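You operate a simulated robot arm through the tools that you are given. There is no shell and no other tool.

You run a simulated robot arm. Do the job below in one go: nothing can be reset, and whatever is moved stays where it is left.

## Task
Unwind two turns of the yellow cored element and sort it by its offset.
Fine: core down on the pin, catch on, counter key first. Offset 0.5 to 1.5 mm: PASS square, else HOLD. Catch free again. Set down upright: what you pick out.

It is judged by the outcome, as a careful person would: the job done as asked, and still so three seconds after it is handed in. It fails if anything else is knocked over, pushed out of place, dropped, spilled or broken.

## Robot
A 6-joint arm with a two-finger parallel gripper, fixed in place. Base frame: the origin is on the floor under the middle of its stand, x ahead of it, y to its left, z up; the work surface is at about z = 884. Readings come in mm, rad, newtons and seconds.
With the tool pointing down near the work surface it reaches from about 240 to 660 mm from the base axis. Its first joint turns from -1.152 to 1.152 rad. Payload 2.9 kg.
Tool frame: the origin (TCP) lies between the finger pads and is the grasp point; the fingertips stand 30 mm ahead of it; z points along the fingers, y is the line along which they close. The gripper opens to 110 mm. The fingers are 20 mm wide and 10 mm thick; the gripper's body (48 by 112 mm) begins 55 mm behind the TCP.
Orientation is that of the tool frame in the base frame, as [roll, pitch, yaw] about the fixed x, y, z axes, in that order (R = Rz(yaw) Ry(pitch) Rx(roll)). With the fingers straight down and closing along the base's y, the tool's x points along the base's -x, its y along +y and its z along -z.

## Interface
- The arm moves only by the tool apply_moves. Its argument "commands" is a list of rows, each an object (a shift or turn left out is 0, a gripper value left out holds the last) with "translation": the shift along the tool's x, y, z in units of 20 mm (1.0 is 20 mm), a list of three; "angular": the turn, a rotation vector about the tool's x, y, z in units of 6 degrees (1.0 is 6 degrees), a list of three; "claw": the closure in counts, from 0 (fully open) to 255 (shut). In form: [{"translation": [x, y, z], "angular": [wx, wy, wz], "claw": claw}, ...]. A call has 1 to 20 rows; each row shifts and turns the commanded pose from where the row before left it, along the tool's axes as they then stand. A call with a number of a shift or a turn outside -1 to 1 is refused whole. A row lasts 0.2 s, in which the tool goes at most 50 mm and 0.15 rad; a call with a longer step from one row to the next is refused whole, and so is a gripper value outside its range. Where a pose cannot be reached the arm comes as near as it can. A force on the tool above 40 N (or 10 N above the force at the start of the call, whichever is more), or a blocked arm, ends the call early, and 0.2 s more pass. The fingers move at their own pace (about 108 mm/s each) and stop on an object; they squeeze with about 35 N. The grip force told is the motor's: it shows also when the fingers shut on nothing. Time passes only in rows, and 0.2 s behind the last, so rows that do not move let the fingers close. The reply holds the time, the measured pose of the TCP, the force on the tool along the base axes, the opening and the grip force, in the units named above and with some noise, with the torque about the TCP (base axes, N m) and any sound that the robot's microphone picked up, and new pictures: "show" is both (left out), scene, wrist or none.
- Cameras (640 x 400 px; columns grow to the right, rows downward): "scene" is fixed at [85.3, 429, 1417.2]; the picture's right is [-0.76, -0.65, 0.00], its down [-0.26, 0.30, -0.92] and it looks along [0.60, -0.70, -0.39] (base axes); focal length 294 px, centre (320, 200). "wrist" rides on the gripper at [72, 17, -103] in the tool frame; the picture's right is [-0.23, 0.97, 0.00], its down [-0.76, -0.18, -0.62] and it looks along [-0.61, -0.14, 0.78] (tool axes); focal length 222 px, centre (320, 200). There is no depth. A picture from a camera that has moved, and an enlarged one, comes with that camera's place and axes in the base frame and with its lens. The place of the scene camera against the robot may be out by one fixed shift of up to 18 mm in any direction.
- inspect(camera, box): a new picture of the part [left, top, right, bottom] of that camera's present view, enlarged. It takes no simulated time.
- job_done(): hands the job in; it is judged then, once.

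Nothing tells you positions but the pictures and the camera data. Unless the task says otherwise, let go and move clear before handing in.

The tools are called after "Request:" by a JSON object that holds its "fn" and its "kwargs". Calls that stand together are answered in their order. apply_moves: Moves the arm, as the interface text tells. Its arguments: {"type":"object","properties":{"commands":{"type":"array"},"show":{"type":"string","enum":["both","scene","wrist","none"]}},"required":["commands"]} The other tools are called the same way: inspect (camera, box) takes an enlarged picture of a part of a camera's view; job_done () hands the job in.

At the start:

```text
t: 0.0
tcp_pos: [306.5, -238.3, 1283.2]
tool_rot: [3.14, 0.001, -3.141]
contact_force: [0.9, 0.3, 0.8]
wrist_torque: [-0.02, -0.03, 0.01]
width: 109.8
grasp_force: 0.0
```

scene: 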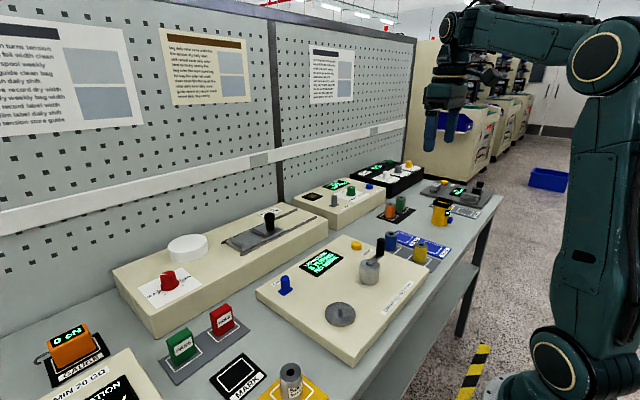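
wrist: 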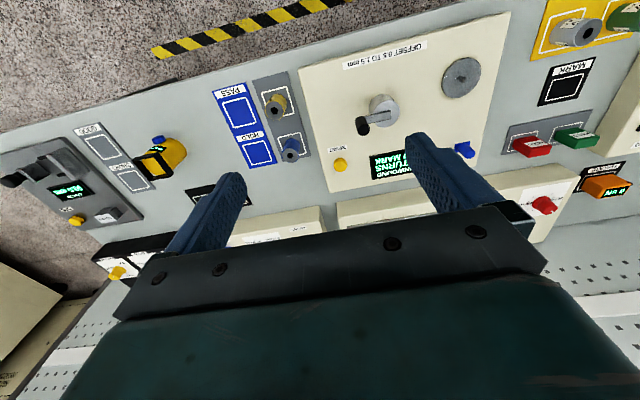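

I see a bench with several stations: a large beige panel with a crank, a display and a disk, yellow and blue cored elements near it, and PASS/HOLD squares. I'll enlarge the views first to read the labels before moving.

Request:
{"fn": "inspect", "kwargs": {"camera": "scene", "box": [250, 220, 450, 360]}}

Request:
{"fn": "inspect", "kwargs": {"camera": "scene", "box": [370, 160, 510, 260]}}

Request:
{"fn": "inspect", "kwargs": {"camera": "scene", "box": [0, 300, 340, 400]}}

Request:
{"fn": "inspect", "kwargs": {"camera": "wrist", "box": [300, 20, 520, 190]}}

Request:
{"fn": "inspect", "kwargs": {"camera": "wrist", "box": [180, 60, 320, 190]}}

Request:
{"fn": "inspect", "kwargs": {"camera": "wrist", "box": [0, 110, 200, 280]}}

Request:
{"fn": "inspect", "kwargs": {"camera": "scene", "box": [0, 0, 400, 130]}}

```text
2.86 times, centred on (350, 290) of scene
camera zoom: at [85.3, 429.0, 1417.2], right [-0.76, -0.65, 0.0], down [-0.26, 0.3, -0.92], along [0.6, -0.7, -0.39], focal length 840 px, centre (234, -57)
```

zoom: 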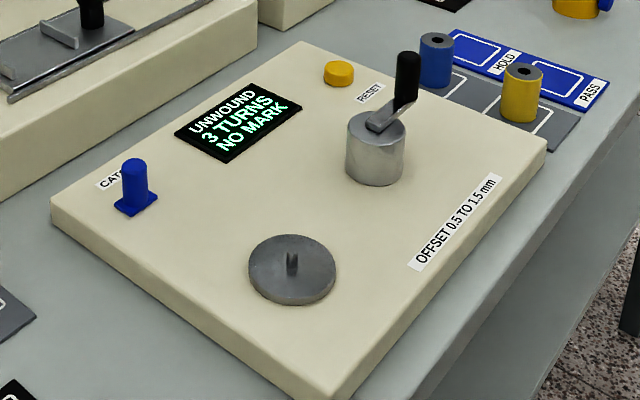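

```text
4.00 times, centred on (440, 210) of scene
camera zoom: at [85.3, 429.0, 1417.2], right [-0.76, -0.65, 0.0], down [-0.26, 0.3, -0.92], along [0.6, -0.7, -0.39], focal length 1177 px, centre (-160, 160)
```

zoom: 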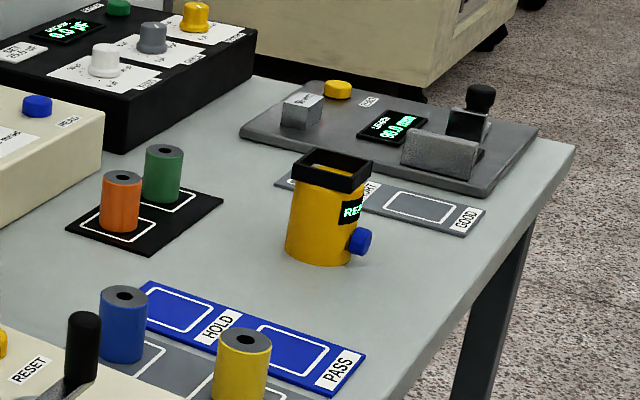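

```text
1.88 times, centred on (170, 350) of scene
camera zoom: at [85.3, 429.0, 1417.2], right [-0.76, -0.65, 0.0], down [-0.26, 0.3, -0.92], along [0.6, -0.7, -0.39], focal length 554 px, centre (602, -82)
```

zoom: 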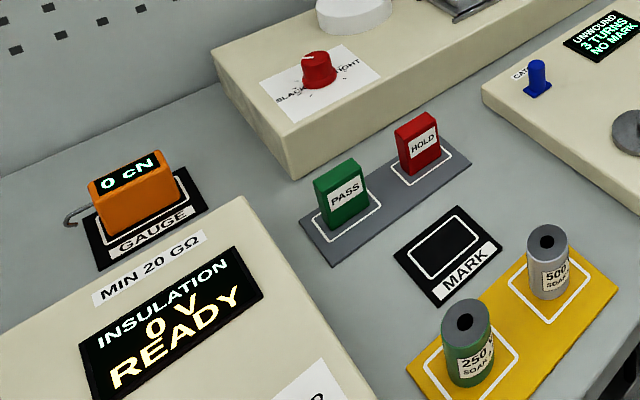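

```text
2.35 times, centred on (410, 105) of wrist
camera zoom: at [233.3, -221.7, 1386.6], right [0.23, 0.97, 0.0], down [0.76, -0.18, 0.62], along [0.61, -0.14, -0.78], focal length 523 px, centre (108, 424)
```

zoom: 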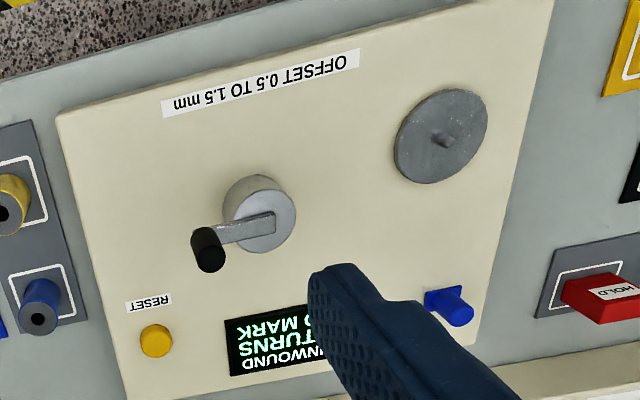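

```text
3.08 times, centred on (250, 125) of wrist
camera zoom: at [233.3, -221.7, 1386.6], right [0.23, 0.97, 0.0], down [0.76, -0.18, 0.62], along [0.61, -0.14, -0.78], focal length 684 px, centre (535, 431)
```

zoom: 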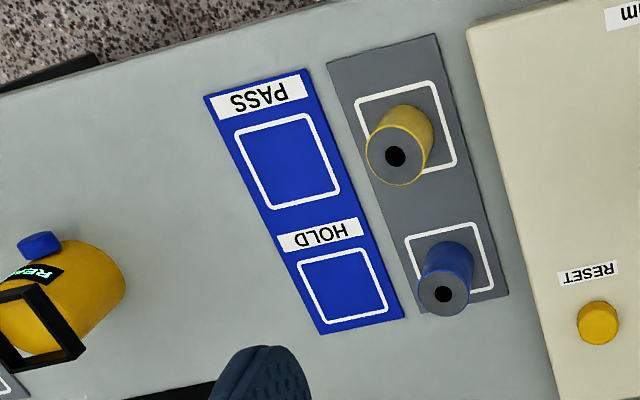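

```text
2.35 times, centred on (100, 195) of wrist
camera zoom: at [233.3, -221.7, 1386.6], right [0.23, 0.97, 0.0], down [0.76, -0.18, 0.62], along [0.61, -0.14, -0.78], focal length 523 px, centre (838, 212)
```

zoom: 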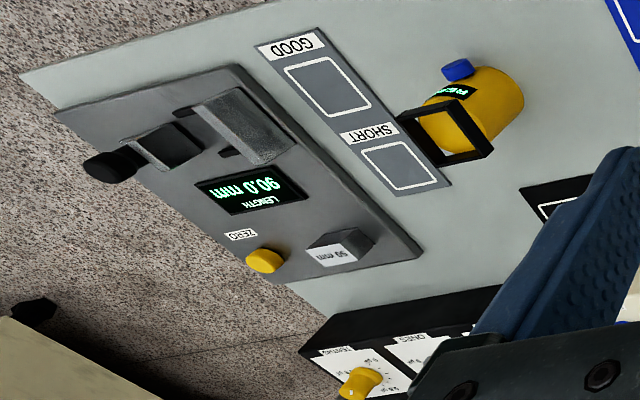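

```text
1.60 times, centred on (200, 65) of scene
camera zoom: at [85.3, 429.0, 1417.2], right [-0.76, -0.65, 0.0], down [-0.26, 0.3, -0.92], along [0.6, -0.7, -0.39], focal length 471 px, centre (512, 416)
```

zoom: 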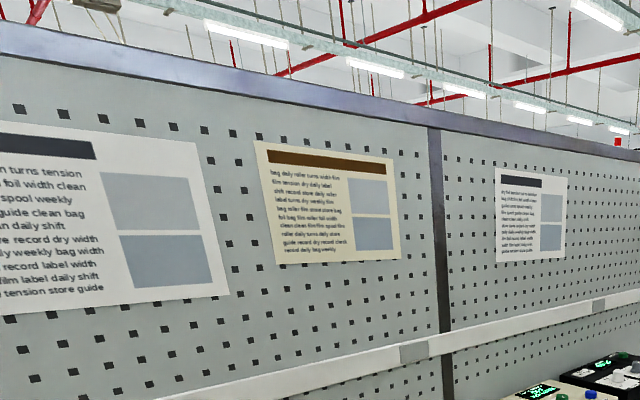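

The yellow cored element is at about (346, -341), left of the blue PASS/HOLD card. The unwinding panel has a crank at about (395, -123), a pin disk at about (375, 16), a blue CATCH, a RESET key and a display showing 3 turns. I'll move above the panel for a closer view.

Request:
{"fn": "apply_moves", "kwargs": {"commands": [{"translation": [-0.42, 0.89, 0.865]}, {"translation": [-0.42, 0.89, 0.865]}, {"translation": [-0.42, 0.89, 0.865]}, {"translation": [-0.42, 0.89, 0.865]}, {"translation": [-0.42, 0.89, 0.865]}, {"translation": [-0.42, 0.89, 0.865]}, {"translation": [-0.42, 0.89, 0.865]}, {"translation": [-0.42, 0.89, 0.865]}, {"translation": [-0.42, 0.89, 0.865]}, {"translation": [-0.42, 0.89, 0.865]}, {}], "show": "both"}}

```text
t: 2.4
tcp_pos: [390.1, -60.7, 1110.6]
tool_rot: [3.141, 0.0, -3.14]
contact_force: [0.0, 0.2, 0.6]
wrist_torque: [0.0, 0.01, 0.0]
width: 109.9
grasp_force: 0.0
camera wrist: at [317.7, -43.7, 1212.1], right [0.23, 0.97, 0.0], down [0.76, -0.18, 0.62], along [0.61, -0.14, -0.78], focal length 222 px, centre (320, 200)
```

scene: 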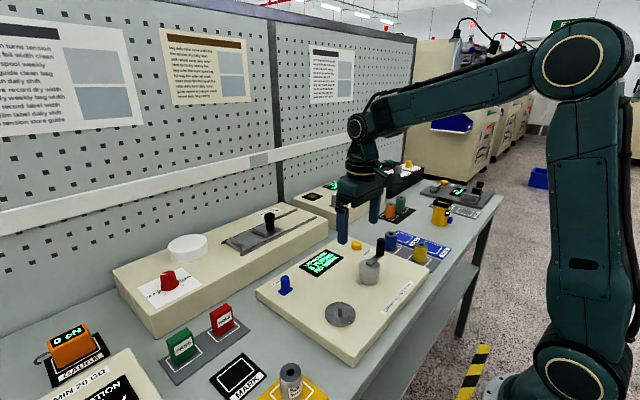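
wrist: 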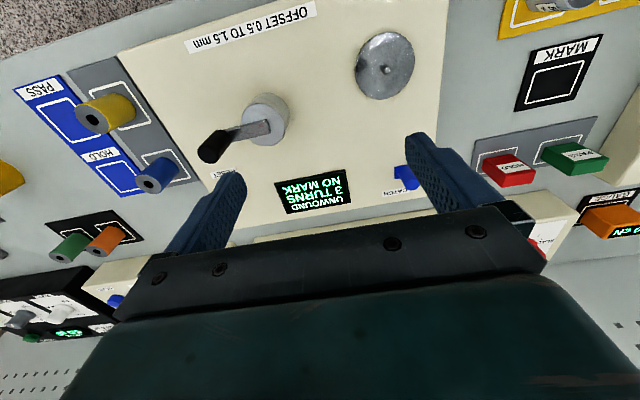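

From here I see the crank, pin disk and display clearly. I'll enlarge each part to measure it.

Request:
{"fn": "inspect", "kwargs": {"camera": "wrist", "box": [180, 70, 330, 190]}}

Request:
{"fn": "inspect", "kwargs": {"camera": "wrist", "box": [330, 10, 450, 110]}}

Request:
{"fn": "inspect", "kwargs": {"camera": "wrist", "box": [260, 150, 440, 240]}}

Request:
{"fn": "inspect", "kwargs": {"camera": "wrist", "box": [10, 60, 200, 210]}}

Request:
{"fn": "inspect", "kwargs": {"camera": "scene", "box": [260, 240, 360, 310]}}

Request:
{"fn": "inspect", "kwargs": {"camera": "scene", "box": [300, 260, 400, 340]}}

```text
3.33 times, centred on (255, 130) of wrist
camera zoom: at [317.7, -43.7, 1212.1], right [0.23, 0.97, 0.0], down [0.76, -0.18, 0.62], along [0.61, -0.14, -0.78], focal length 740 px, centre (537, 433)
```

zoom: 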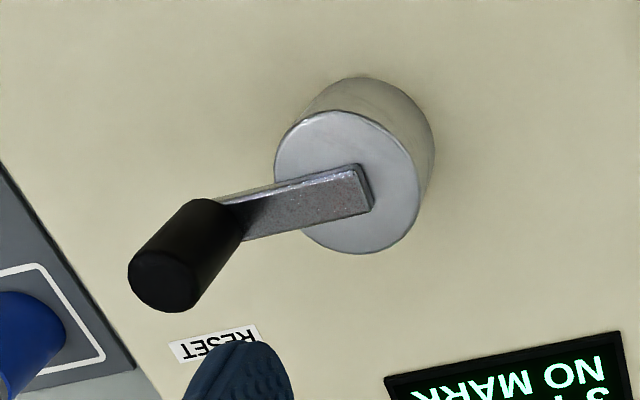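

```text
4.00 times, centred on (390, 60) of wrist
camera zoom: at [317.7, -43.7, 1212.1], right [0.23, 0.97, 0.0], down [0.76, -0.18, 0.62], along [0.61, -0.14, -0.78], focal length 888 px, centre (40, 760)
```

zoom: 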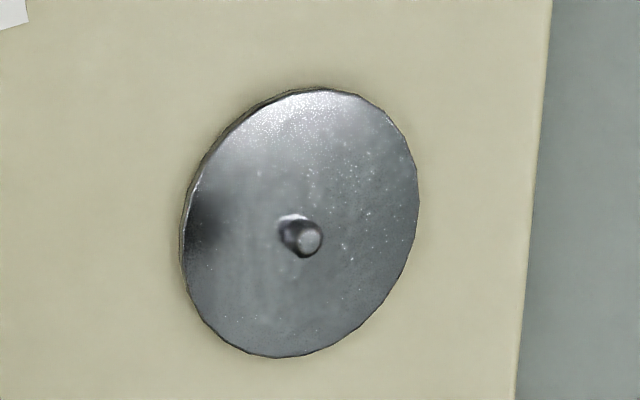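

```text
3.56 times, centred on (350, 195) of wrist
camera zoom: at [317.7, -43.7, 1212.1], right [0.23, 0.97, 0.0], down [0.76, -0.18, 0.62], along [0.61, -0.14, -0.78], focal length 790 px, centre (213, 218)
```

zoom: 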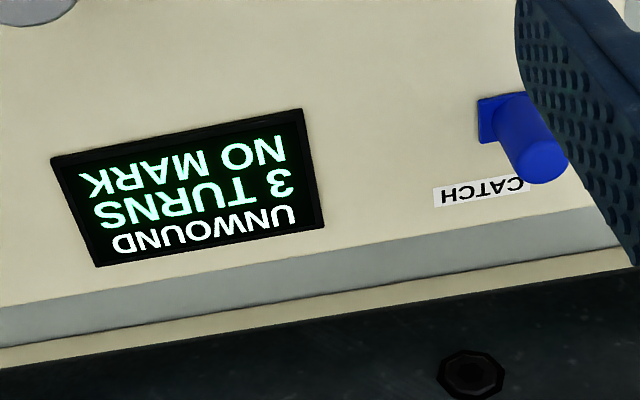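

```text
2.67 times, centred on (105, 135) of wrist
camera zoom: at [317.7, -43.7, 1212.1], right [0.23, 0.97, 0.0], down [0.76, -0.18, 0.62], along [0.61, -0.14, -0.78], focal length 592 px, centre (893, 373)
```

zoom: 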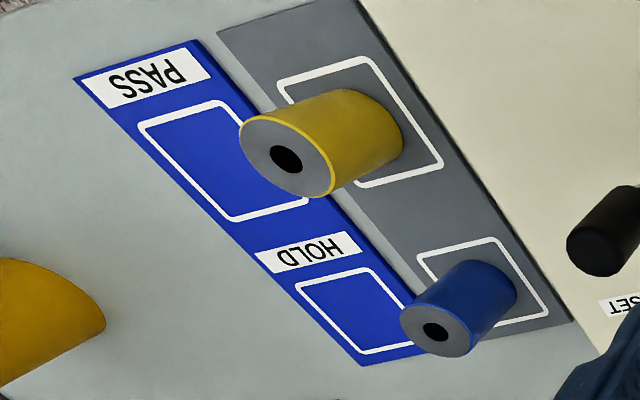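

```text
5.71 times, centred on (310, 275) of scene
camera zoom: at [85.3, 429.0, 1417.2], right [-0.76, -0.65, 0.0], down [-0.26, 0.3, -0.92], along [0.6, -0.7, -0.39], focal length 1681 px, centre (377, -229)
```

zoom: 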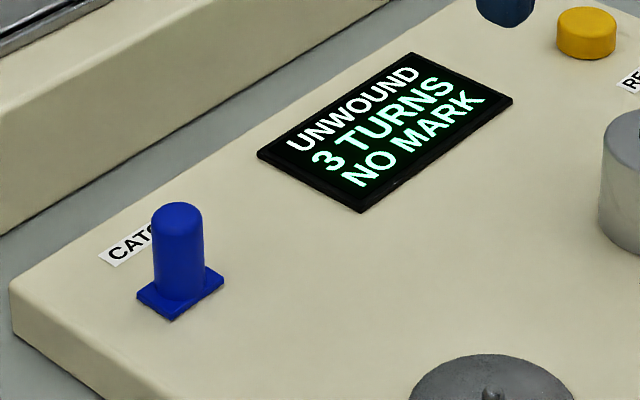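

```text
5.00 times, centred on (350, 300) of scene
camera zoom: at [85.3, 429.0, 1417.2], right [-0.76, -0.65, 0.0], down [-0.26, 0.3, -0.92], along [0.6, -0.7, -0.39], focal length 1471 px, centre (170, -300)
```

zoom: 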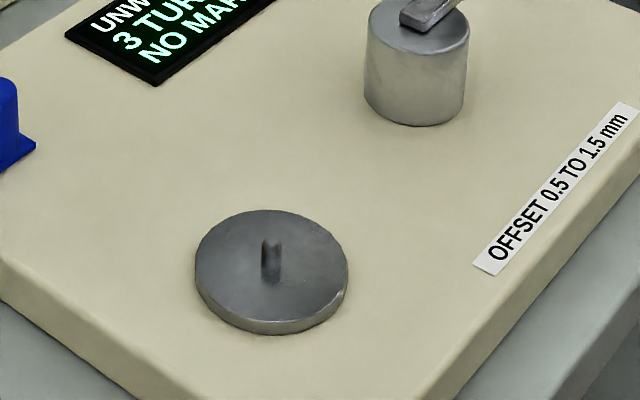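

The yellow element's top is at about (345, -340, 935). The crank hub is at about (392, -130) with the handle top at about (395, -182, 1004), and the catch is near (530, 40). I'll move closer to see how the catch works.

Request:
{"fn": "apply_moves", "kwargs": {"commands": [{"translation": [-0.969, 0.506, 0.5625]}, {"translation": [-0.969, 0.506, 0.5625]}, {"translation": [-0.969, 0.506, 0.5625]}, {"translation": [-0.969, 0.506, 0.5625]}, {"translation": [-0.969, 0.506, 0.5625]}, {"translation": [-0.969, 0.506, 0.5625]}, {"translation": [-0.969, 0.506, 0.5625]}, {"translation": [-0.969, 0.506, 0.5625]}, {}], "show": "wrist"}}

Request:
{"fn": "inspect", "kwargs": {"camera": "wrist", "box": [280, 50, 400, 160]}}

```text
t: 4.4
tcp_pos: [545.3, 20.0, 1021.6]
tool_rot: [3.141, -0.002, -3.141]
contact_force: [-1.0, 0.2, 0.0]
wrist_torque: [-0.01, 0.01, 0.01]
width: 110.0
grasp_force: 0.2
camera wrist: at [472.6, 36.8, 1123.5], right [0.23, 0.97, 0.0], down [0.76, -0.18, 0.62], along [0.61, -0.14, -0.78], focal length 222 px, centre (320, 200)
```

wrist: 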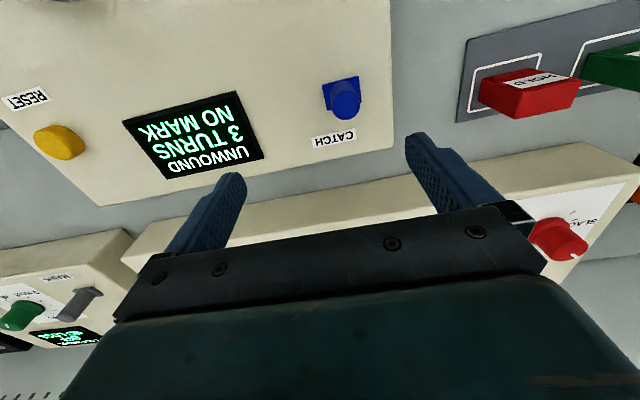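

```text
3.64 times, centred on (340, 105) of wrist
camera zoom: at [472.6, 36.8, 1123.5], right [0.23, 0.97, 0.0], down [0.76, -0.18, 0.62], along [0.61, -0.14, -0.78], focal length 808 px, centre (247, 546)
```

zoom: 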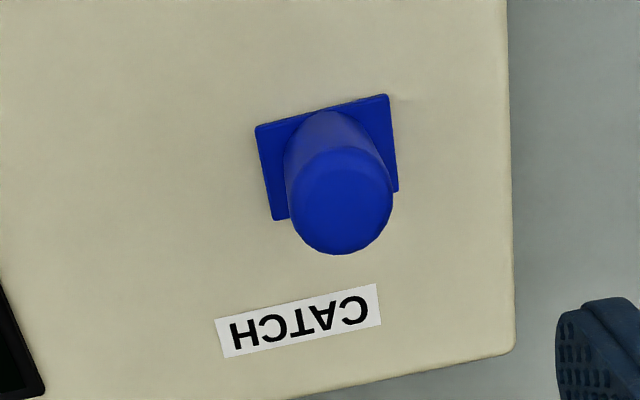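

The catch is a blue post centred at about (526, 44.5), top z ≈ 944, on a 22 × 32 mm plate. I'll leave it alone for now, since the element goes on the pin first. Next I'll rise and travel over the yellow element to measure it before picking.

Request:
{"fn": "apply_moves", "kwargs": {"commands": [{"translation": [0.0, 0.0, -1.0], "claw": 81}, {"translation": [0.5417, -1.0, -1.0]}, {"translation": [0.5417, -1.0, -1.0]}, {"translation": [0.5417, -1.0, 0]}, {"translation": [0.5417, -1.0, 0]}, {"translation": [0.5417, -1.0, 0]}, {"translation": [0.5417, -1.0, 0]}, {"translation": [0.5417, -1.0, 0]}, {"translation": [0.5417, -1.0, 0]}, {"translation": [0.5417, -1.0, 0]}, {"translation": [0.5417, -1.0, 0]}, {"translation": [0.5417, -1.0, 0]}, {"translation": [0.5417, -1.0, 0]}, {"translation": [0.5417, -1.0, 0]}, {"translation": [0.5417, -1.0, 0]}, {"translation": [0.5417, -1.0, 0]}, {"translation": [0.5417, -1.0, 0]}, {"translation": [0.5417, -1.0, 0]}, {"translation": [0.5417, -1.0, 0]}, {}], "show": "wrist"}}

Request:
{"fn": "inspect", "kwargs": {"camera": "wrist", "box": [230, 40, 410, 160]}}

```text
t: 8.6
tcp_pos: [350.5, -339.7, 1082.1]
tool_rot: [-3.141, 0.0, 3.141]
contact_force: [-0.3, -0.7, -0.2]
wrist_torque: [0.0, 0.04, -0.03]
width: 75.0
grasp_force: 0.2
camera wrist: at [278.0, -322.8, 1184.1], right [0.23, 0.97, 0.0], down [0.76, -0.18, 0.62], along [0.61, -0.14, -0.78], focal length 222 px, centre (320, 200)
```

wrist: 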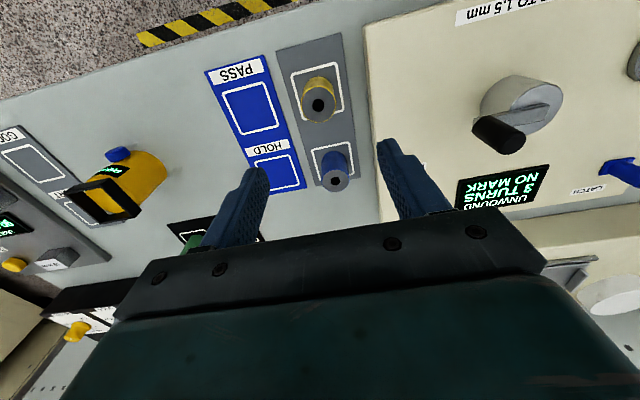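

```text
3.33 times, centred on (320, 100) of wrist
camera zoom: at [278.0, -322.8, 1184.1], right [0.23, 0.97, 0.0], down [0.76, -0.18, 0.62], along [0.61, -0.14, -0.78], focal length 740 px, centre (320, 533)
```

zoom: 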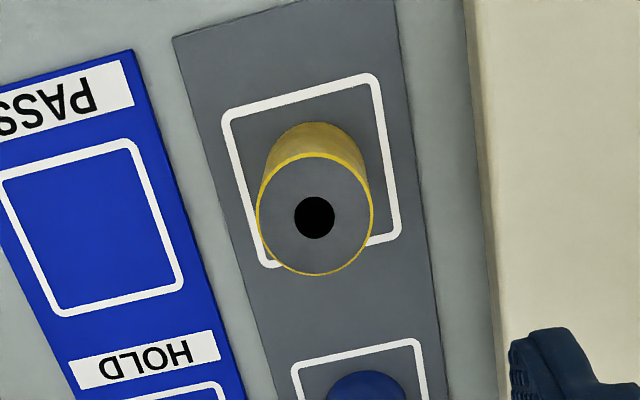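

The element is centred at about (345.4, -340.5), 38 mm in diameter with a 13 mm core hole. I'll line up, descend with fingers open 75 mm, and grip low on the body.

Request:
{"fn": "apply_moves", "kwargs": {"commands": [{"translation": [0.255, -0.04, 1.0]}, {"translation": [0, 0, 1.0]}, {"translation": [0, 0, 1.0]}, {"translation": [0, 0, 1.0]}, {"translation": [0, 0, 1.0]}, {"translation": [0, 0, 1.0]}, {"translation": [0, 0, 1.0]}, {"translation": [0, 0, 0.5]}, {"translation": [0, 0, 0.4]}, {}], "show": "both"}}

```text
t: 10.8
tcp_pos: [345.1, -340.6, 924.7]
tool_rot: [-3.142, 0.0, -3.141]
contact_force: [0.1, 0.0, 0.7]
wrist_torque: [0.0, -0.03, 0.01]
width: 74.8
grasp_force: 0.0
camera wrist: at [273.6, -324.1, 1025.9], right [0.23, 0.97, 0.0], down [0.76, -0.18, 0.62], along [0.61, -0.14, -0.78], focal length 222 px, centre (320, 200)
```

scene: 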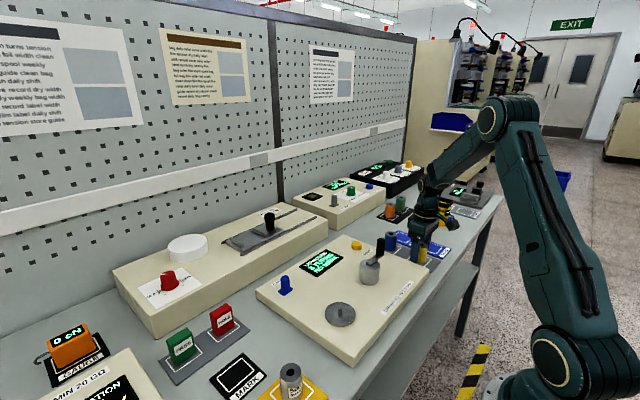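
wrist: 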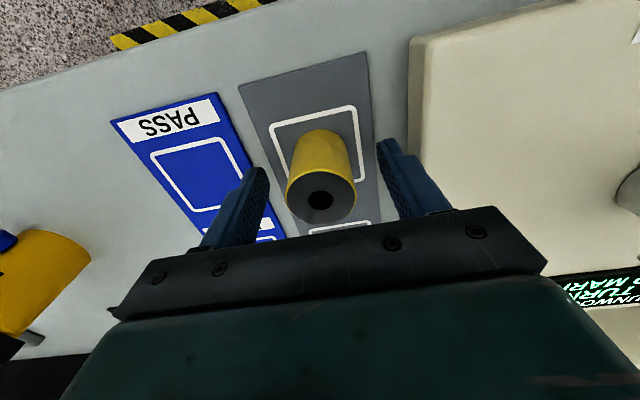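

The element is between the fingers with clear space on both sides. I'll close the grip.

Request:
{"fn": "apply_moves", "kwargs": {"commands": [{"claw": 255}, {}, {}, {}], "show": "wrist"}}

```text
t: 11.8
tcp_pos: [346.6, -340.0, 925.1]
tool_rot: [-3.141, 0.0, 3.141]
contact_force: [-0.4, -0.6, 0.9]
wrist_torque: [0.0, -0.01, -0.02]
width: 37.4
grasp_force: 34.6
camera wrist: at [273.6, -324.1, 1026.1], right [0.23, 0.97, 0.0], down [0.76, -0.18, 0.62], along [0.61, -0.14, -0.78], focal length 222 px, centre (320, 200)
```

wrist: 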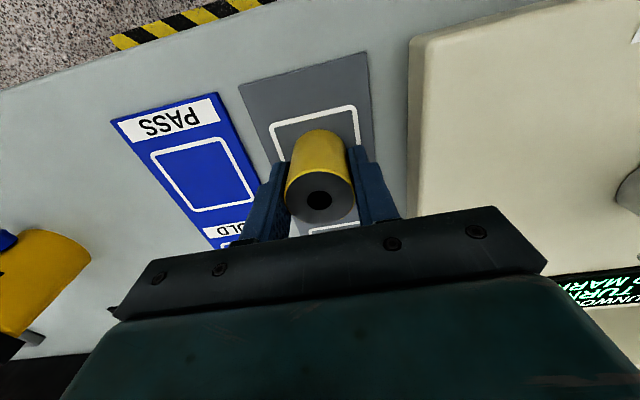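

The element is held (width 37.4 mm, 34.6 N). I'll lift slightly and measure the core's place in the grip.

Request:
{"fn": "apply_moves", "kwargs": {"commands": [{"translation": [0, 0, -0.5]}, {"translation": [0, 0, -0.5]}, {"translation": [0, 0, -1.0]}, {"translation": [0, 0, -1.0]}, {"translation": [0, 0, -1.0]}, {"translation": [0, 0, -1.0]}, {"translation": [0, 0, -1.0]}, {"translation": [0, 0, -1.0]}, {"translation": [0, 0, -1.0]}, {}], "show": "both"}}

Request:
{"fn": "inspect", "kwargs": {"camera": "wrist", "box": [260, 120, 380, 240]}}

```text
t: 14.0
tcp_pos: [344.7, -339.7, 1084.4]
tool_rot: [-3.14, 0.0, -3.141]
contact_force: [0.5, 1.1, -0.9]
wrist_torque: [0.0, 0.06, -0.02]
width: 37.2
grasp_force: 35.2
camera wrist: at [272.6, -323.8, 1186.1], right [0.23, 0.97, 0.0], down [0.76, -0.18, 0.62], along [0.61, -0.14, -0.78], focal length 222 px, centre (320, 200)
```

scene: 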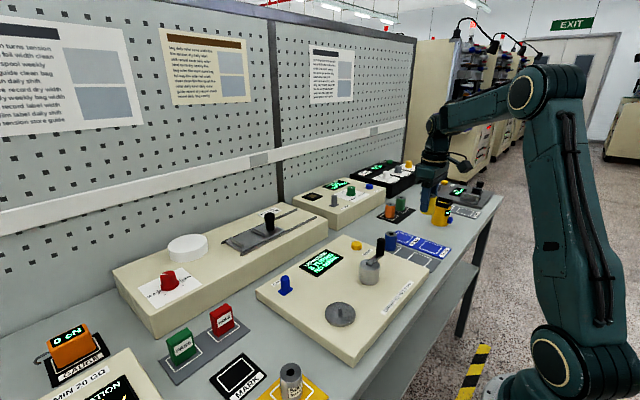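
wrist: 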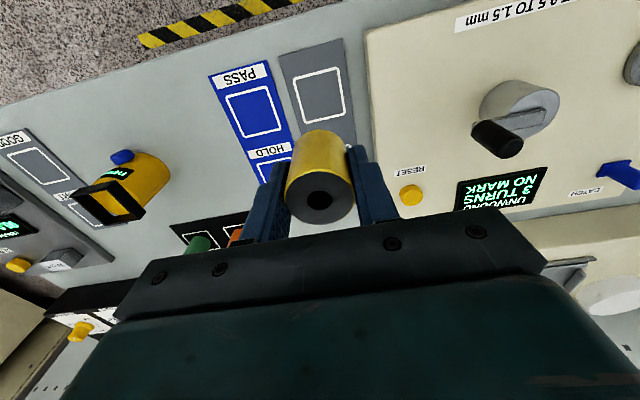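

```text
3.33 times, centred on (320, 180) of wrist
camera zoom: at [272.6, -323.8, 1186.1], right [0.23, 0.97, 0.0], down [0.76, -0.18, 0.62], along [0.61, -0.14, -0.78], focal length 740 px, centre (320, 267)
```

zoom: 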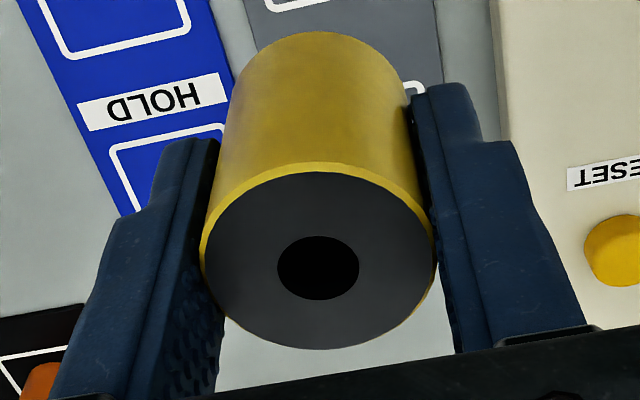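

The core is centred in the grip to within about 1 mm. I'll carry it high over the crank to a spot behind the pin disk, so the pin stays visible for measuring.

Request:
{"fn": "apply_moves", "kwargs": {"commands": [{"translation": [-0.2094, 1.0, 0]}, {"translation": [-0.2094, 1.0, 0]}, {"translation": [-0.2094, 1.0, 0]}, {"translation": [-0.2094, 1.0, 0]}, {"translation": [-0.2094, 1.0, 0]}, {"translation": [-0.2094, 1.0, 0]}, {"translation": [-0.2094, 1.0, 0]}, {"translation": [-0.2094, 1.0, 0]}, {"translation": [-0.2094, 1.0, 0]}, {"translation": [-0.2094, 1.0, 0]}, {"translation": [-0.2094, 1.0, 0]}, {"translation": [-0.2094, 1.0, 0]}, {"translation": [-0.2094, 1.0, 0]}, {"translation": [-0.2094, 1.0, 0]}, {"translation": [-0.2094, 1.0, 0]}, {"translation": [-0.2094, 1.0, 0]}, {"translation": [-0.2094, 1.0, 1.0]}, {"translation": [-0.2094, 1.0, 1.0]}, {}], "show": "wrist"}}

Request:
{"fn": "inspect", "kwargs": {"camera": "wrist", "box": [250, 10, 370, 130]}}

```text
t: 18.0
tcp_pos: [420.2, 20.3, 1044.0]
tool_rot: [3.141, 0.0, 3.141]
contact_force: [0.0, -0.3, -1.1]
wrist_torque: [0.0, 0.01, 0.03]
width: 37.0
grasp_force: 34.9
camera wrist: at [348.3, 36.5, 1145.5], right [0.23, 0.97, 0.0], down [0.76, -0.18, 0.62], along [0.61, -0.14, -0.78], focal length 222 px, centre (320, 200)
```

wrist: 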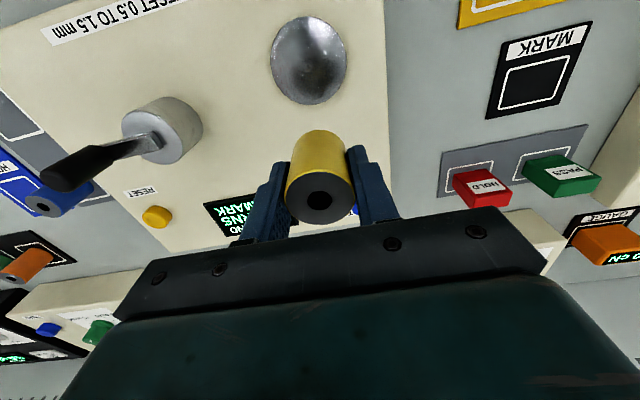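

```text
3.33 times, centred on (310, 70) of wrist
camera zoom: at [348.3, 36.5, 1145.5], right [0.23, 0.97, 0.0], down [0.76, -0.18, 0.62], along [0.61, -0.14, -0.78], focal length 740 px, centre (353, 633)
```

zoom: 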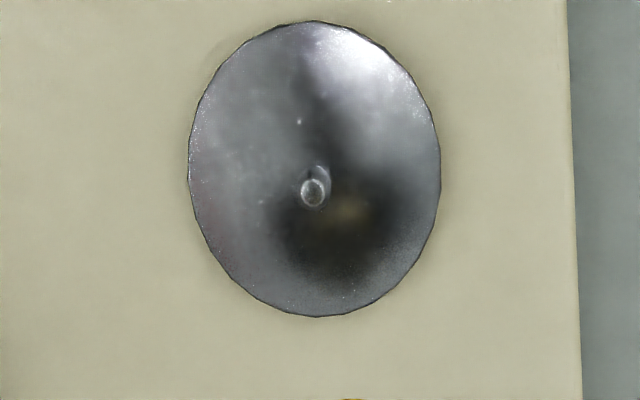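

The pin tip is at about (376, 19, 926) and agrees with the disk centre. I'll move the element above the pin and stop a little short to check alignment.

Request:
{"fn": "apply_moves", "kwargs": {"commands": [{"translation": [0.75, -0.03, 0]}, {"translation": [0.75, -0.035, 0]}, {"translation": [0.725, 0, 0]}, {"translation": [0, 0, 1.0]}, {"translation": [0, 0, 1.0]}, {"translation": [0, 0, 0.8]}, {}], "show": "both"}}

Request:
{"fn": "inspect", "kwargs": {"camera": "wrist", "box": [240, 80, 400, 230]}}

Request:
{"fn": "inspect", "kwargs": {"camera": "scene", "box": [300, 250, 400, 340]}}

```text
t: 19.6
tcp_pos: [375.9, 18.0, 986.6]
tool_rot: [3.142, 0.001, 3.141]
contact_force: [0.6, 0.1, -0.6]
wrist_torque: [-0.01, -0.01, -0.01]
width: 37.1
grasp_force: 35.0
camera wrist: at [303.5, 34.9, 1088.9], right [0.23, 0.97, 0.0], down [0.76, -0.18, 0.62], along [0.61, -0.14, -0.78], focal length 222 px, centre (320, 200)
```

scene: 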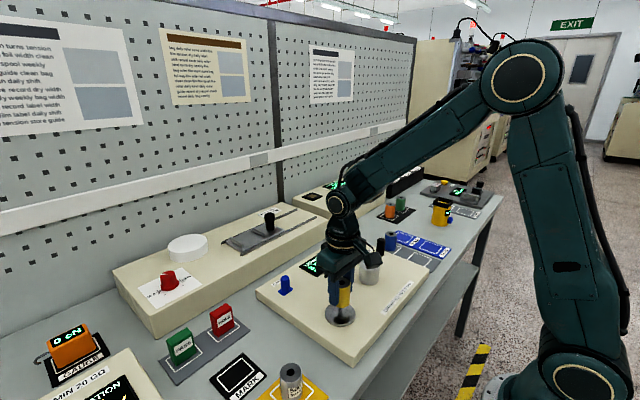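
wrist: 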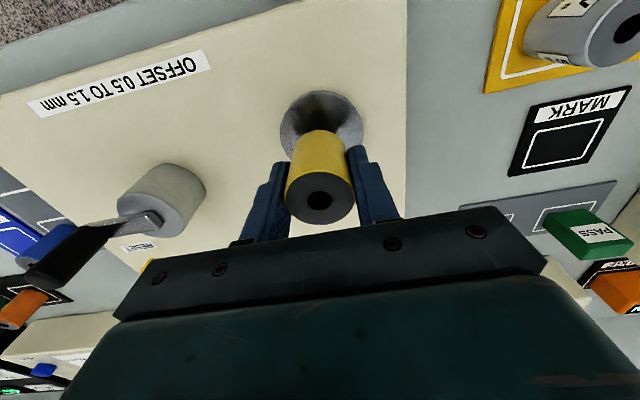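

```text
2.67 times, centred on (320, 155) of wrist
camera zoom: at [303.5, 34.9, 1088.9], right [0.23, 0.97, 0.0], down [0.76, -0.18, 0.62], along [0.61, -0.14, -0.78], focal length 592 px, centre (320, 320)
```

zoom: 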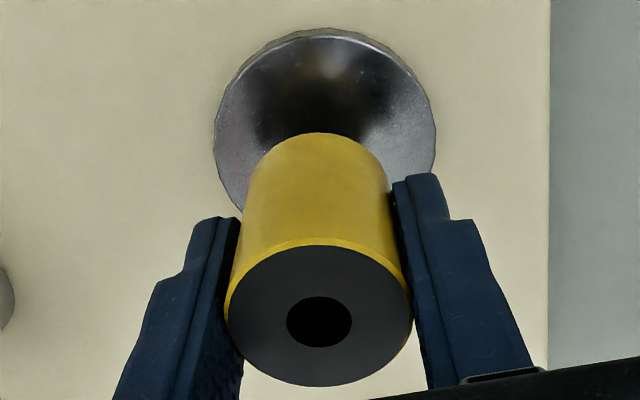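

```text
4.44 times, centred on (350, 295) of scene
camera zoom: at [85.3, 429.0, 1417.2], right [-0.76, -0.65, 0.0], down [-0.26, 0.3, -0.92], along [0.6, -0.7, -0.39], focal length 1307 px, centre (187, -222)
```

zoom: 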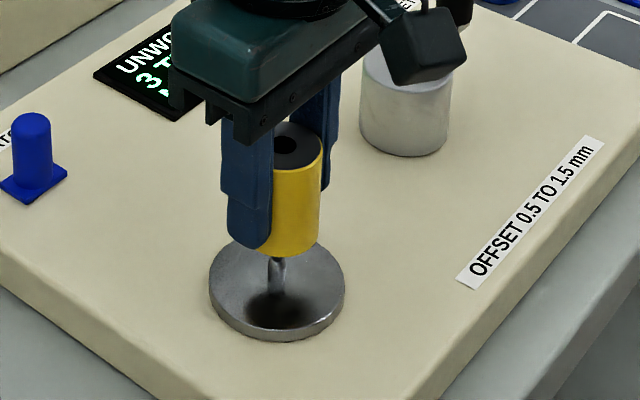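

The element is nearly centred over the pin; the disk ellipse shows it about 1.5 mm short in y. I'll correct that, descend a bit and check again.

Request:
{"fn": "apply_moves", "kwargs": {"commands": [{"translation": [0, 0.08, 0]}, {"translation": [0, 0, 0.4]}, {}], "show": "none"}}

Request:
{"fn": "inspect", "kwargs": {"camera": "wrist", "box": [240, 80, 400, 230]}}

Request:
{"fn": "inspect", "kwargs": {"camera": "scene", "box": [320, 275, 370, 330]}}

```text
t: 20.4
tcp_pos: [376.5, 20.0, 979.3]
tool_rot: [-3.141, 0.0, -3.141]
contact_force: [-0.6, -0.2, -1.5]
wrist_torque: [0.0, 0.01, 0.0]
width: 37.1
grasp_force: 34.5
```

```text
2.67 times, centred on (320, 155) of wrist
camera zoom: at [303.8, 36.4, 1081.2], right [0.23, 0.97, 0.0], down [0.76, -0.18, 0.62], along [0.61, -0.14, -0.78], focal length 592 px, centre (320, 320)
```

zoom: 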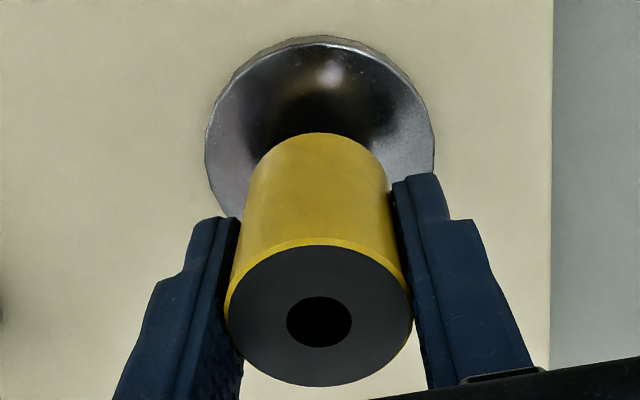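

```text
7.27 times, centred on (345, 302) of scene
camera zoom: at [85.3, 429.0, 1417.2], right [-0.76, -0.65, 0.0], down [-0.26, 0.3, -0.92], along [0.6, -0.7, -0.39], focal length 2139 px, centre (138, -546)
```

zoom: 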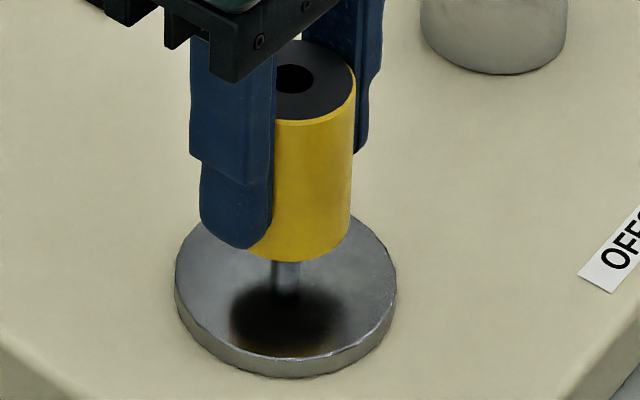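

The element and pin now line up in both views. I'll lower it slowly onto the pin and watch the force.

Request:
{"fn": "apply_moves", "kwargs": {"commands": [{"translation": [0, 0, 0.3]}, {"translation": [0, 0, 0.3]}, {"translation": [0, 0, 0.3]}, {"translation": [0, 0, 0.2]}, {}], "show": "none"}}

Request:
{"fn": "inspect", "kwargs": {"camera": "scene", "box": [320, 275, 370, 330]}}

```text
t: 21.6
tcp_pos: [376.1, 20.0, 958.0]
tool_rot: [3.141, 0.002, 3.14]
contact_force: [-2.5, -0.3, 10.8]
wrist_torque: [0.05, 0.21, -0.03]
width: 37.3
grasp_force: 34.5
```

```text
7.27 times, centred on (345, 302) of scene
camera zoom: at [85.1, 429.0, 1417.2], right [-0.76, -0.65, 0.0], down [-0.26, 0.3, -0.92], along [0.6, -0.7, -0.39], focal length 2139 px, centre (138, -546)
```

zoom: 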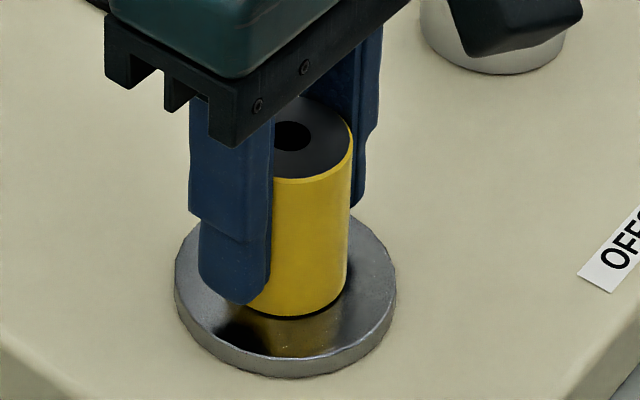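

Contact is registering: about 11 N up, with the element's base close to the disk. I'll look closely from both cameras to tell whether it has seated or caught on the pin's edge.

Request:
{"fn": "inspect", "kwargs": {"camera": "wrist", "box": [240, 80, 400, 230]}}

Request:
{"fn": "inspect", "kwargs": {"camera": "scene", "box": [328, 300, 358, 325]}}

```text
2.67 times, centred on (320, 155) of wrist
camera zoom: at [303.7, 36.2, 1059.9], right [0.23, 0.97, 0.0], down [0.76, -0.18, 0.62], along [0.61, -0.14, -0.78], focal length 592 px, centre (320, 320)
```

zoom: 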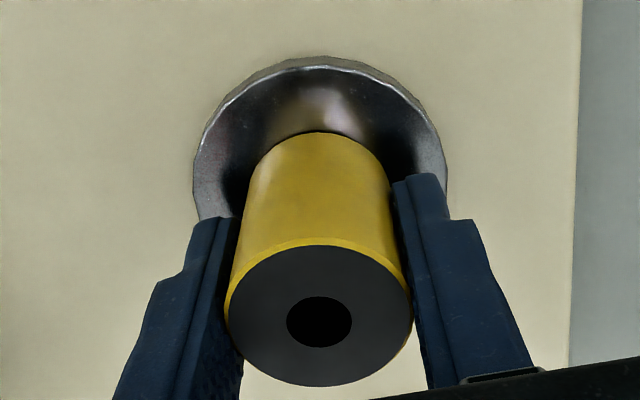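

```text
16.00 times, centred on (343, 312) of scene
camera zoom: at [85.1, 429.0, 1417.2], right [-0.76, -0.65, 0.0], down [-0.26, 0.3, -0.92], along [0.6, -0.7, -0.39], focal length 4706 px, centre (-48, -1600)
```

zoom: 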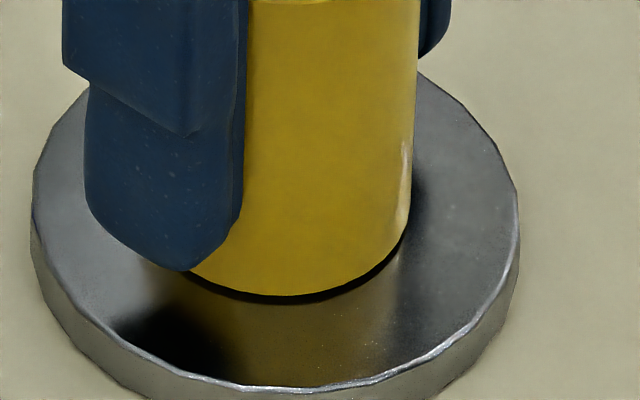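

The element's base sits on the disk with its reflection touching, and the disk top is at about z = 918, so it has seated over the pin. I'll open the fingers gently.

Request:
{"fn": "apply_moves", "kwargs": {"commands": [{"claw": 130}, {}, {"claw": 81}, {}], "show": "none"}}

Request:
{"fn": "inspect", "kwargs": {"camera": "scene", "box": [320, 275, 370, 330]}}

Request:
{"fn": "inspect", "kwargs": {"camera": "wrist", "box": [240, 80, 400, 230]}}

```text
t: 22.6
tcp_pos: [375.0, 20.3, 957.4]
tool_rot: [-3.141, 0.0, 3.14]
contact_force: [-0.9, -0.1, -0.6]
wrist_torque: [-0.01, 0.02, -0.04]
width: 74.8
grasp_force: 0.2
```

```text
7.27 times, centred on (345, 302) of scene
camera zoom: at [85.3, 429.0, 1417.2], right [-0.76, -0.65, 0.0], down [-0.26, 0.3, -0.92], along [0.6, -0.7, -0.39], focal length 2139 px, centre (138, -546)
```

zoom: 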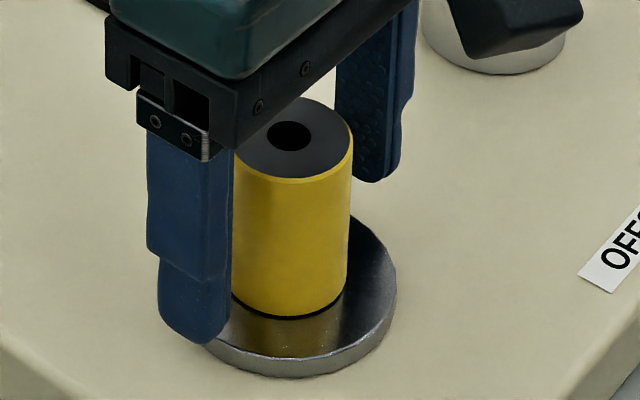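

```text
2.67 times, centred on (320, 155) of wrist
camera zoom: at [303.8, 36.1, 1059.5], right [0.23, 0.97, 0.0], down [0.76, -0.18, 0.62], along [0.61, -0.14, -0.78], focal length 592 px, centre (320, 320)
```

zoom: 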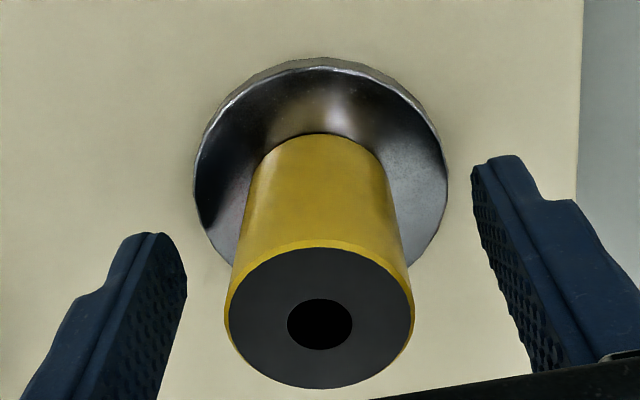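

The element stands upright on the pin and is free of the fingers. I'll rise clear and move over the catch post.

Request:
{"fn": "apply_moves", "kwargs": {"commands": [{"translation": [0, 0, -0.9]}, {"translation": [0, 0, -0.95]}, {"translation": [0, 0, -0.95]}, {"translation": [0, 0, -0.95]}, {"translation": [0, 0, -0.95]}, {"translation": [-0.938, 0.153, 0]}, {"translation": [-0.938, 0.153, 0]}, {"translation": [-0.938, 0.153, 0]}, {"translation": [-0.938, 0.153, 0]}, {"translation": [-0.938, 0.153, 0]}, {"translation": [-0.938, 0.153, 0]}, {"translation": [-0.938, 0.153, 0]}, {"translation": [-0.938, 0.153, 0]}, {"translation": [0, 0, 1.0]}, {"translation": [0, 0, 1.0]}, {}], "show": "both"}}

Request:
{"fn": "inspect", "kwargs": {"camera": "wrist", "box": [240, 80, 400, 230]}}

```text
t: 26.0
tcp_pos: [527.0, 43.1, 1012.0]
tool_rot: [-3.141, 0.0, -3.14]
contact_force: [0.1, 0.3, 1.0]
wrist_torque: [0.0, -0.01, -0.03]
width: 75.0
grasp_force: 0.1
camera wrist: at [454.9, 60.9, 1113.8], right [0.23, 0.97, 0.0], down [0.76, -0.18, 0.62], along [0.61, -0.14, -0.78], focal length 222 px, centre (320, 200)
```

scene: 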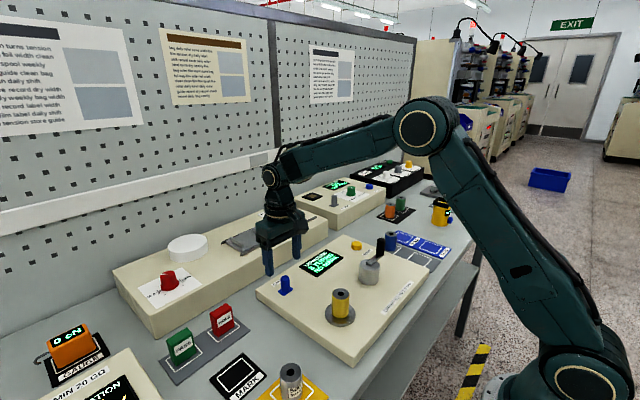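
wrist: 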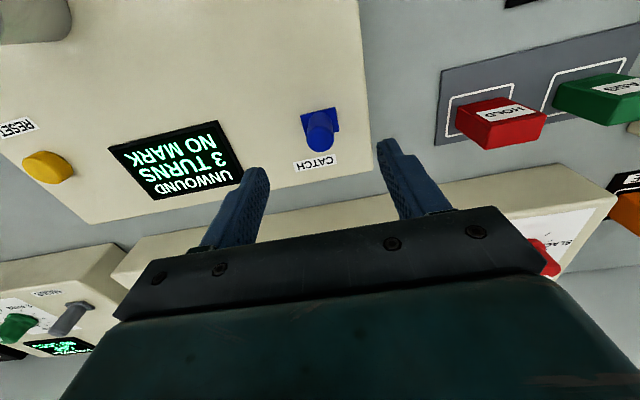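

```text
2.67 times, centred on (320, 155) of wrist
camera zoom: at [454.9, 60.9, 1113.8], right [0.23, 0.97, 0.0], down [0.76, -0.18, 0.62], along [0.61, -0.14, -0.78], focal length 592 px, centre (320, 320)
```

zoom: 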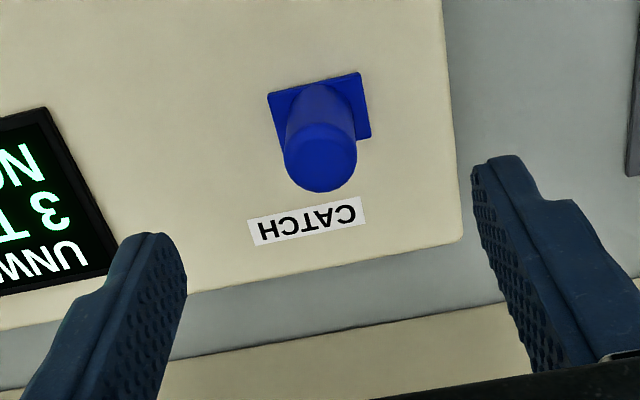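

The post is centred at about (525.5, 44.4), directly below the tool. I'll descend around it with open fingers.

Request:
{"fn": "apply_moves", "kwargs": {"commands": [{"translation": [0.07, 0.06, 0.6]}, {"translation": [0, 0, 0.8]}, {"translation": [0, 0, 0.8]}, {"translation": [0, 0, 0.5]}, {"translation": [0, 0, 0.3]}, {}], "show": "wrist"}}

Request:
{"fn": "inspect", "kwargs": {"camera": "scene", "box": [240, 230, 340, 310]}}

```text
t: 27.4
tcp_pos: [526.0, 44.4, 950.9]
tool_rot: [3.14, -0.002, 3.141]
contact_force: [0.7, -0.4, 0.1]
wrist_torque: [0.02, -0.03, -0.01]
width: 75.0
grasp_force: 0.1
camera wrist: at [452.7, 62.3, 1053.2], right [0.23, 0.97, 0.0], down [0.76, -0.18, 0.62], along [0.61, -0.14, -0.78], focal length 222 px, centre (320, 200)
```

wrist: 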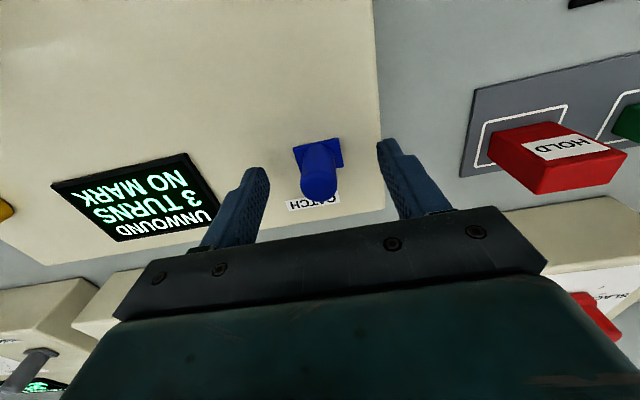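

```text
5.00 times, centred on (290, 270) of scene
camera zoom: at [85.3, 429.0, 1417.2], right [-0.76, -0.65, 0.0], down [-0.26, 0.3, -0.92], along [0.6, -0.7, -0.39], focal length 1471 px, centre (470, -150)
```

zoom: 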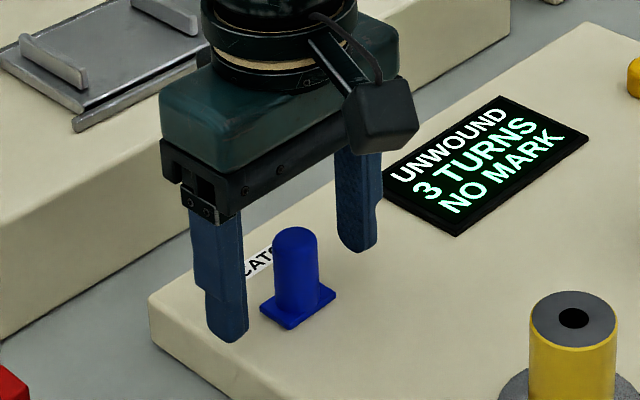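

The fingers straddle the post with room on both sides. I'll close on it gently and read the forces.

Request:
{"fn": "apply_moves", "kwargs": {"commands": [{"claw": 255}, {}, {}, {}], "show": "none"}}

Request:
{"fn": "inspect", "kwargs": {"camera": "scene", "box": [240, 230, 340, 310]}}

```text
t: 28.4
tcp_pos: [525.7, 44.2, 950.6]
tool_rot: [-3.139, 0.0, 3.141]
contact_force: [-0.3, -3.4, -0.1]
wrist_torque: [0.01, 0.0, 0.04]
width: 20.4
grasp_force: 44.3
```

```text
5.00 times, centred on (290, 270) of scene
camera zoom: at [85.3, 428.9, 1417.2], right [-0.76, -0.65, 0.0], down [-0.26, 0.3, -0.92], along [0.6, -0.7, -0.39], focal length 1471 px, centre (470, -150)
```

zoom: 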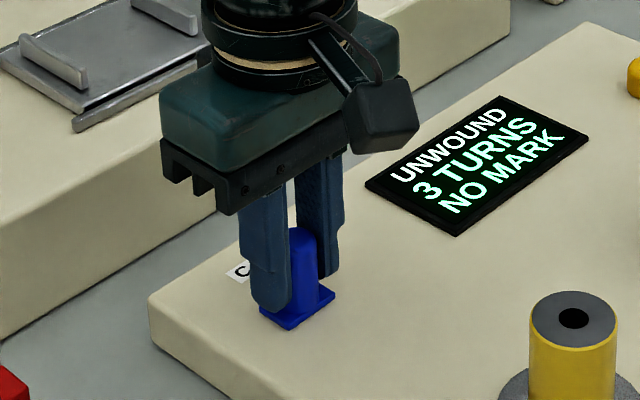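

The post is gripped (20.4 mm). I'll probe gently to find which way it moves, starting 3 mm along +y.

Request:
{"fn": "apply_moves", "kwargs": {"commands": [{"translation": [0, 0.08, 0]}, {"translation": [0, 0.07, 0]}], "show": "none"}}

```text
t: 29.0
tcp_pos: [524.7, 45.7, 951.0]
tool_rot: [-3.139, -0.004, 3.135]
contact_force: [-1.5, -21.2, -3.4]
wrist_torque: [-0.27, -0.22, 0.02]
width: 20.5
grasp_force: 44.6
```

+y is resisted (21 N). I'll return and probe -y.

Request:
{"fn": "apply_moves", "kwargs": {"commands": [{"translation": [0, -0.15, 0]}, {}], "show": "none"}}

Request:
{"fn": "apply_moves", "kwargs": {"commands": [{"translation": [0, -0.08, 0]}, {"translation": [0, -0.07, 0]}], "show": "none"}}

```text
t: 29.6
tcp_pos: [524.8, 45.4, 950.3]
tool_rot: [-3.14, -0.001, -3.14]
contact_force: [-2.8, -12.4, -2.7]
wrist_torque: [-0.22, 0.27, 0.04]
width: 20.4
grasp_force: 45.0
```

```text
t: 30.2
tcp_pos: [525.0, 43.3, 951.2]
tool_rot: [-3.141, -0.002, -3.137]
contact_force: [-5.0, 1.5, -8.4]
wrist_torque: [0.08, 0.02, 0.12]
width: 20.3
grasp_force: 45.2
```

The force relaxed while going -y, so I'll push a little further to see whether it slides or resists.

Request:
{"fn": "apply_moves", "kwargs": {"commands": [{"translation": [0, -0.1, 0]}, {"translation": [0, -0.1, 0]}], "show": "none"}}

```text
t: 30.8
tcp_pos: [525.0, 38.9, 951.0]
tool_rot: [-3.141, -0.001, 3.141]
contact_force: [-5.1, 1.5, -10.9]
wrist_torque: [0.13, 0.07, 0.09]
width: 20.8
grasp_force: 45.3
```

The post is moving freely toward -y. I'll confirm it in the pictures.

Request:
{"fn": "inspect", "kwargs": {"camera": "scene", "box": [240, 230, 340, 310]}}

Request:
{"fn": "inspect", "kwargs": {"camera": "wrist", "box": [240, 80, 400, 230]}}

```text
5.00 times, centred on (290, 270) of scene
camera zoom: at [85.4, 429.0, 1417.2], right [-0.76, -0.65, 0.0], down [-0.26, 0.3, -0.92], along [0.6, -0.7, -0.39], focal length 1471 px, centre (470, -150)
```

zoom: 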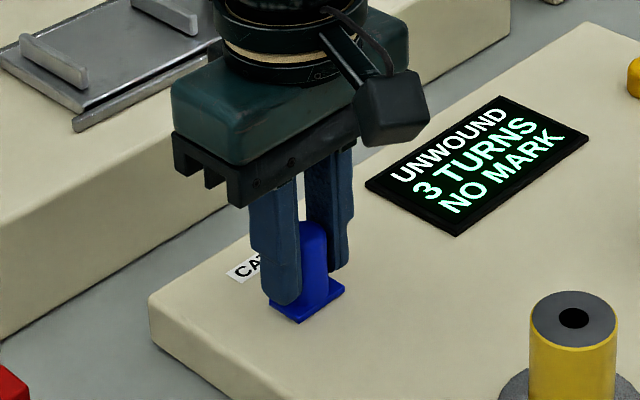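

```text
2.67 times, centred on (320, 155) of wrist
camera zoom: at [452.9, 55.5, 1053.5], right [0.23, 0.97, 0.0], down [0.76, -0.18, 0.62], along [0.61, -0.14, -0.78], focal length 592 px, centre (320, 320)
```

zoom: 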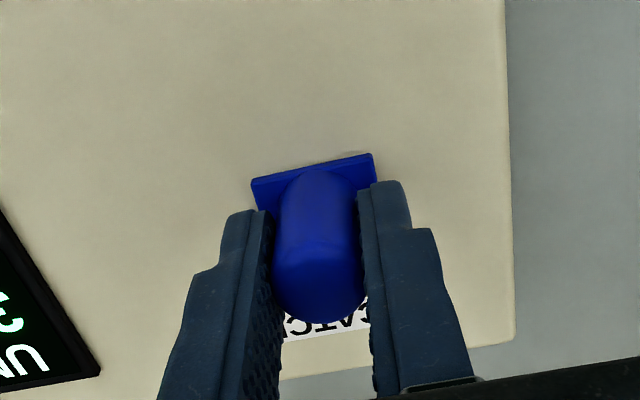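

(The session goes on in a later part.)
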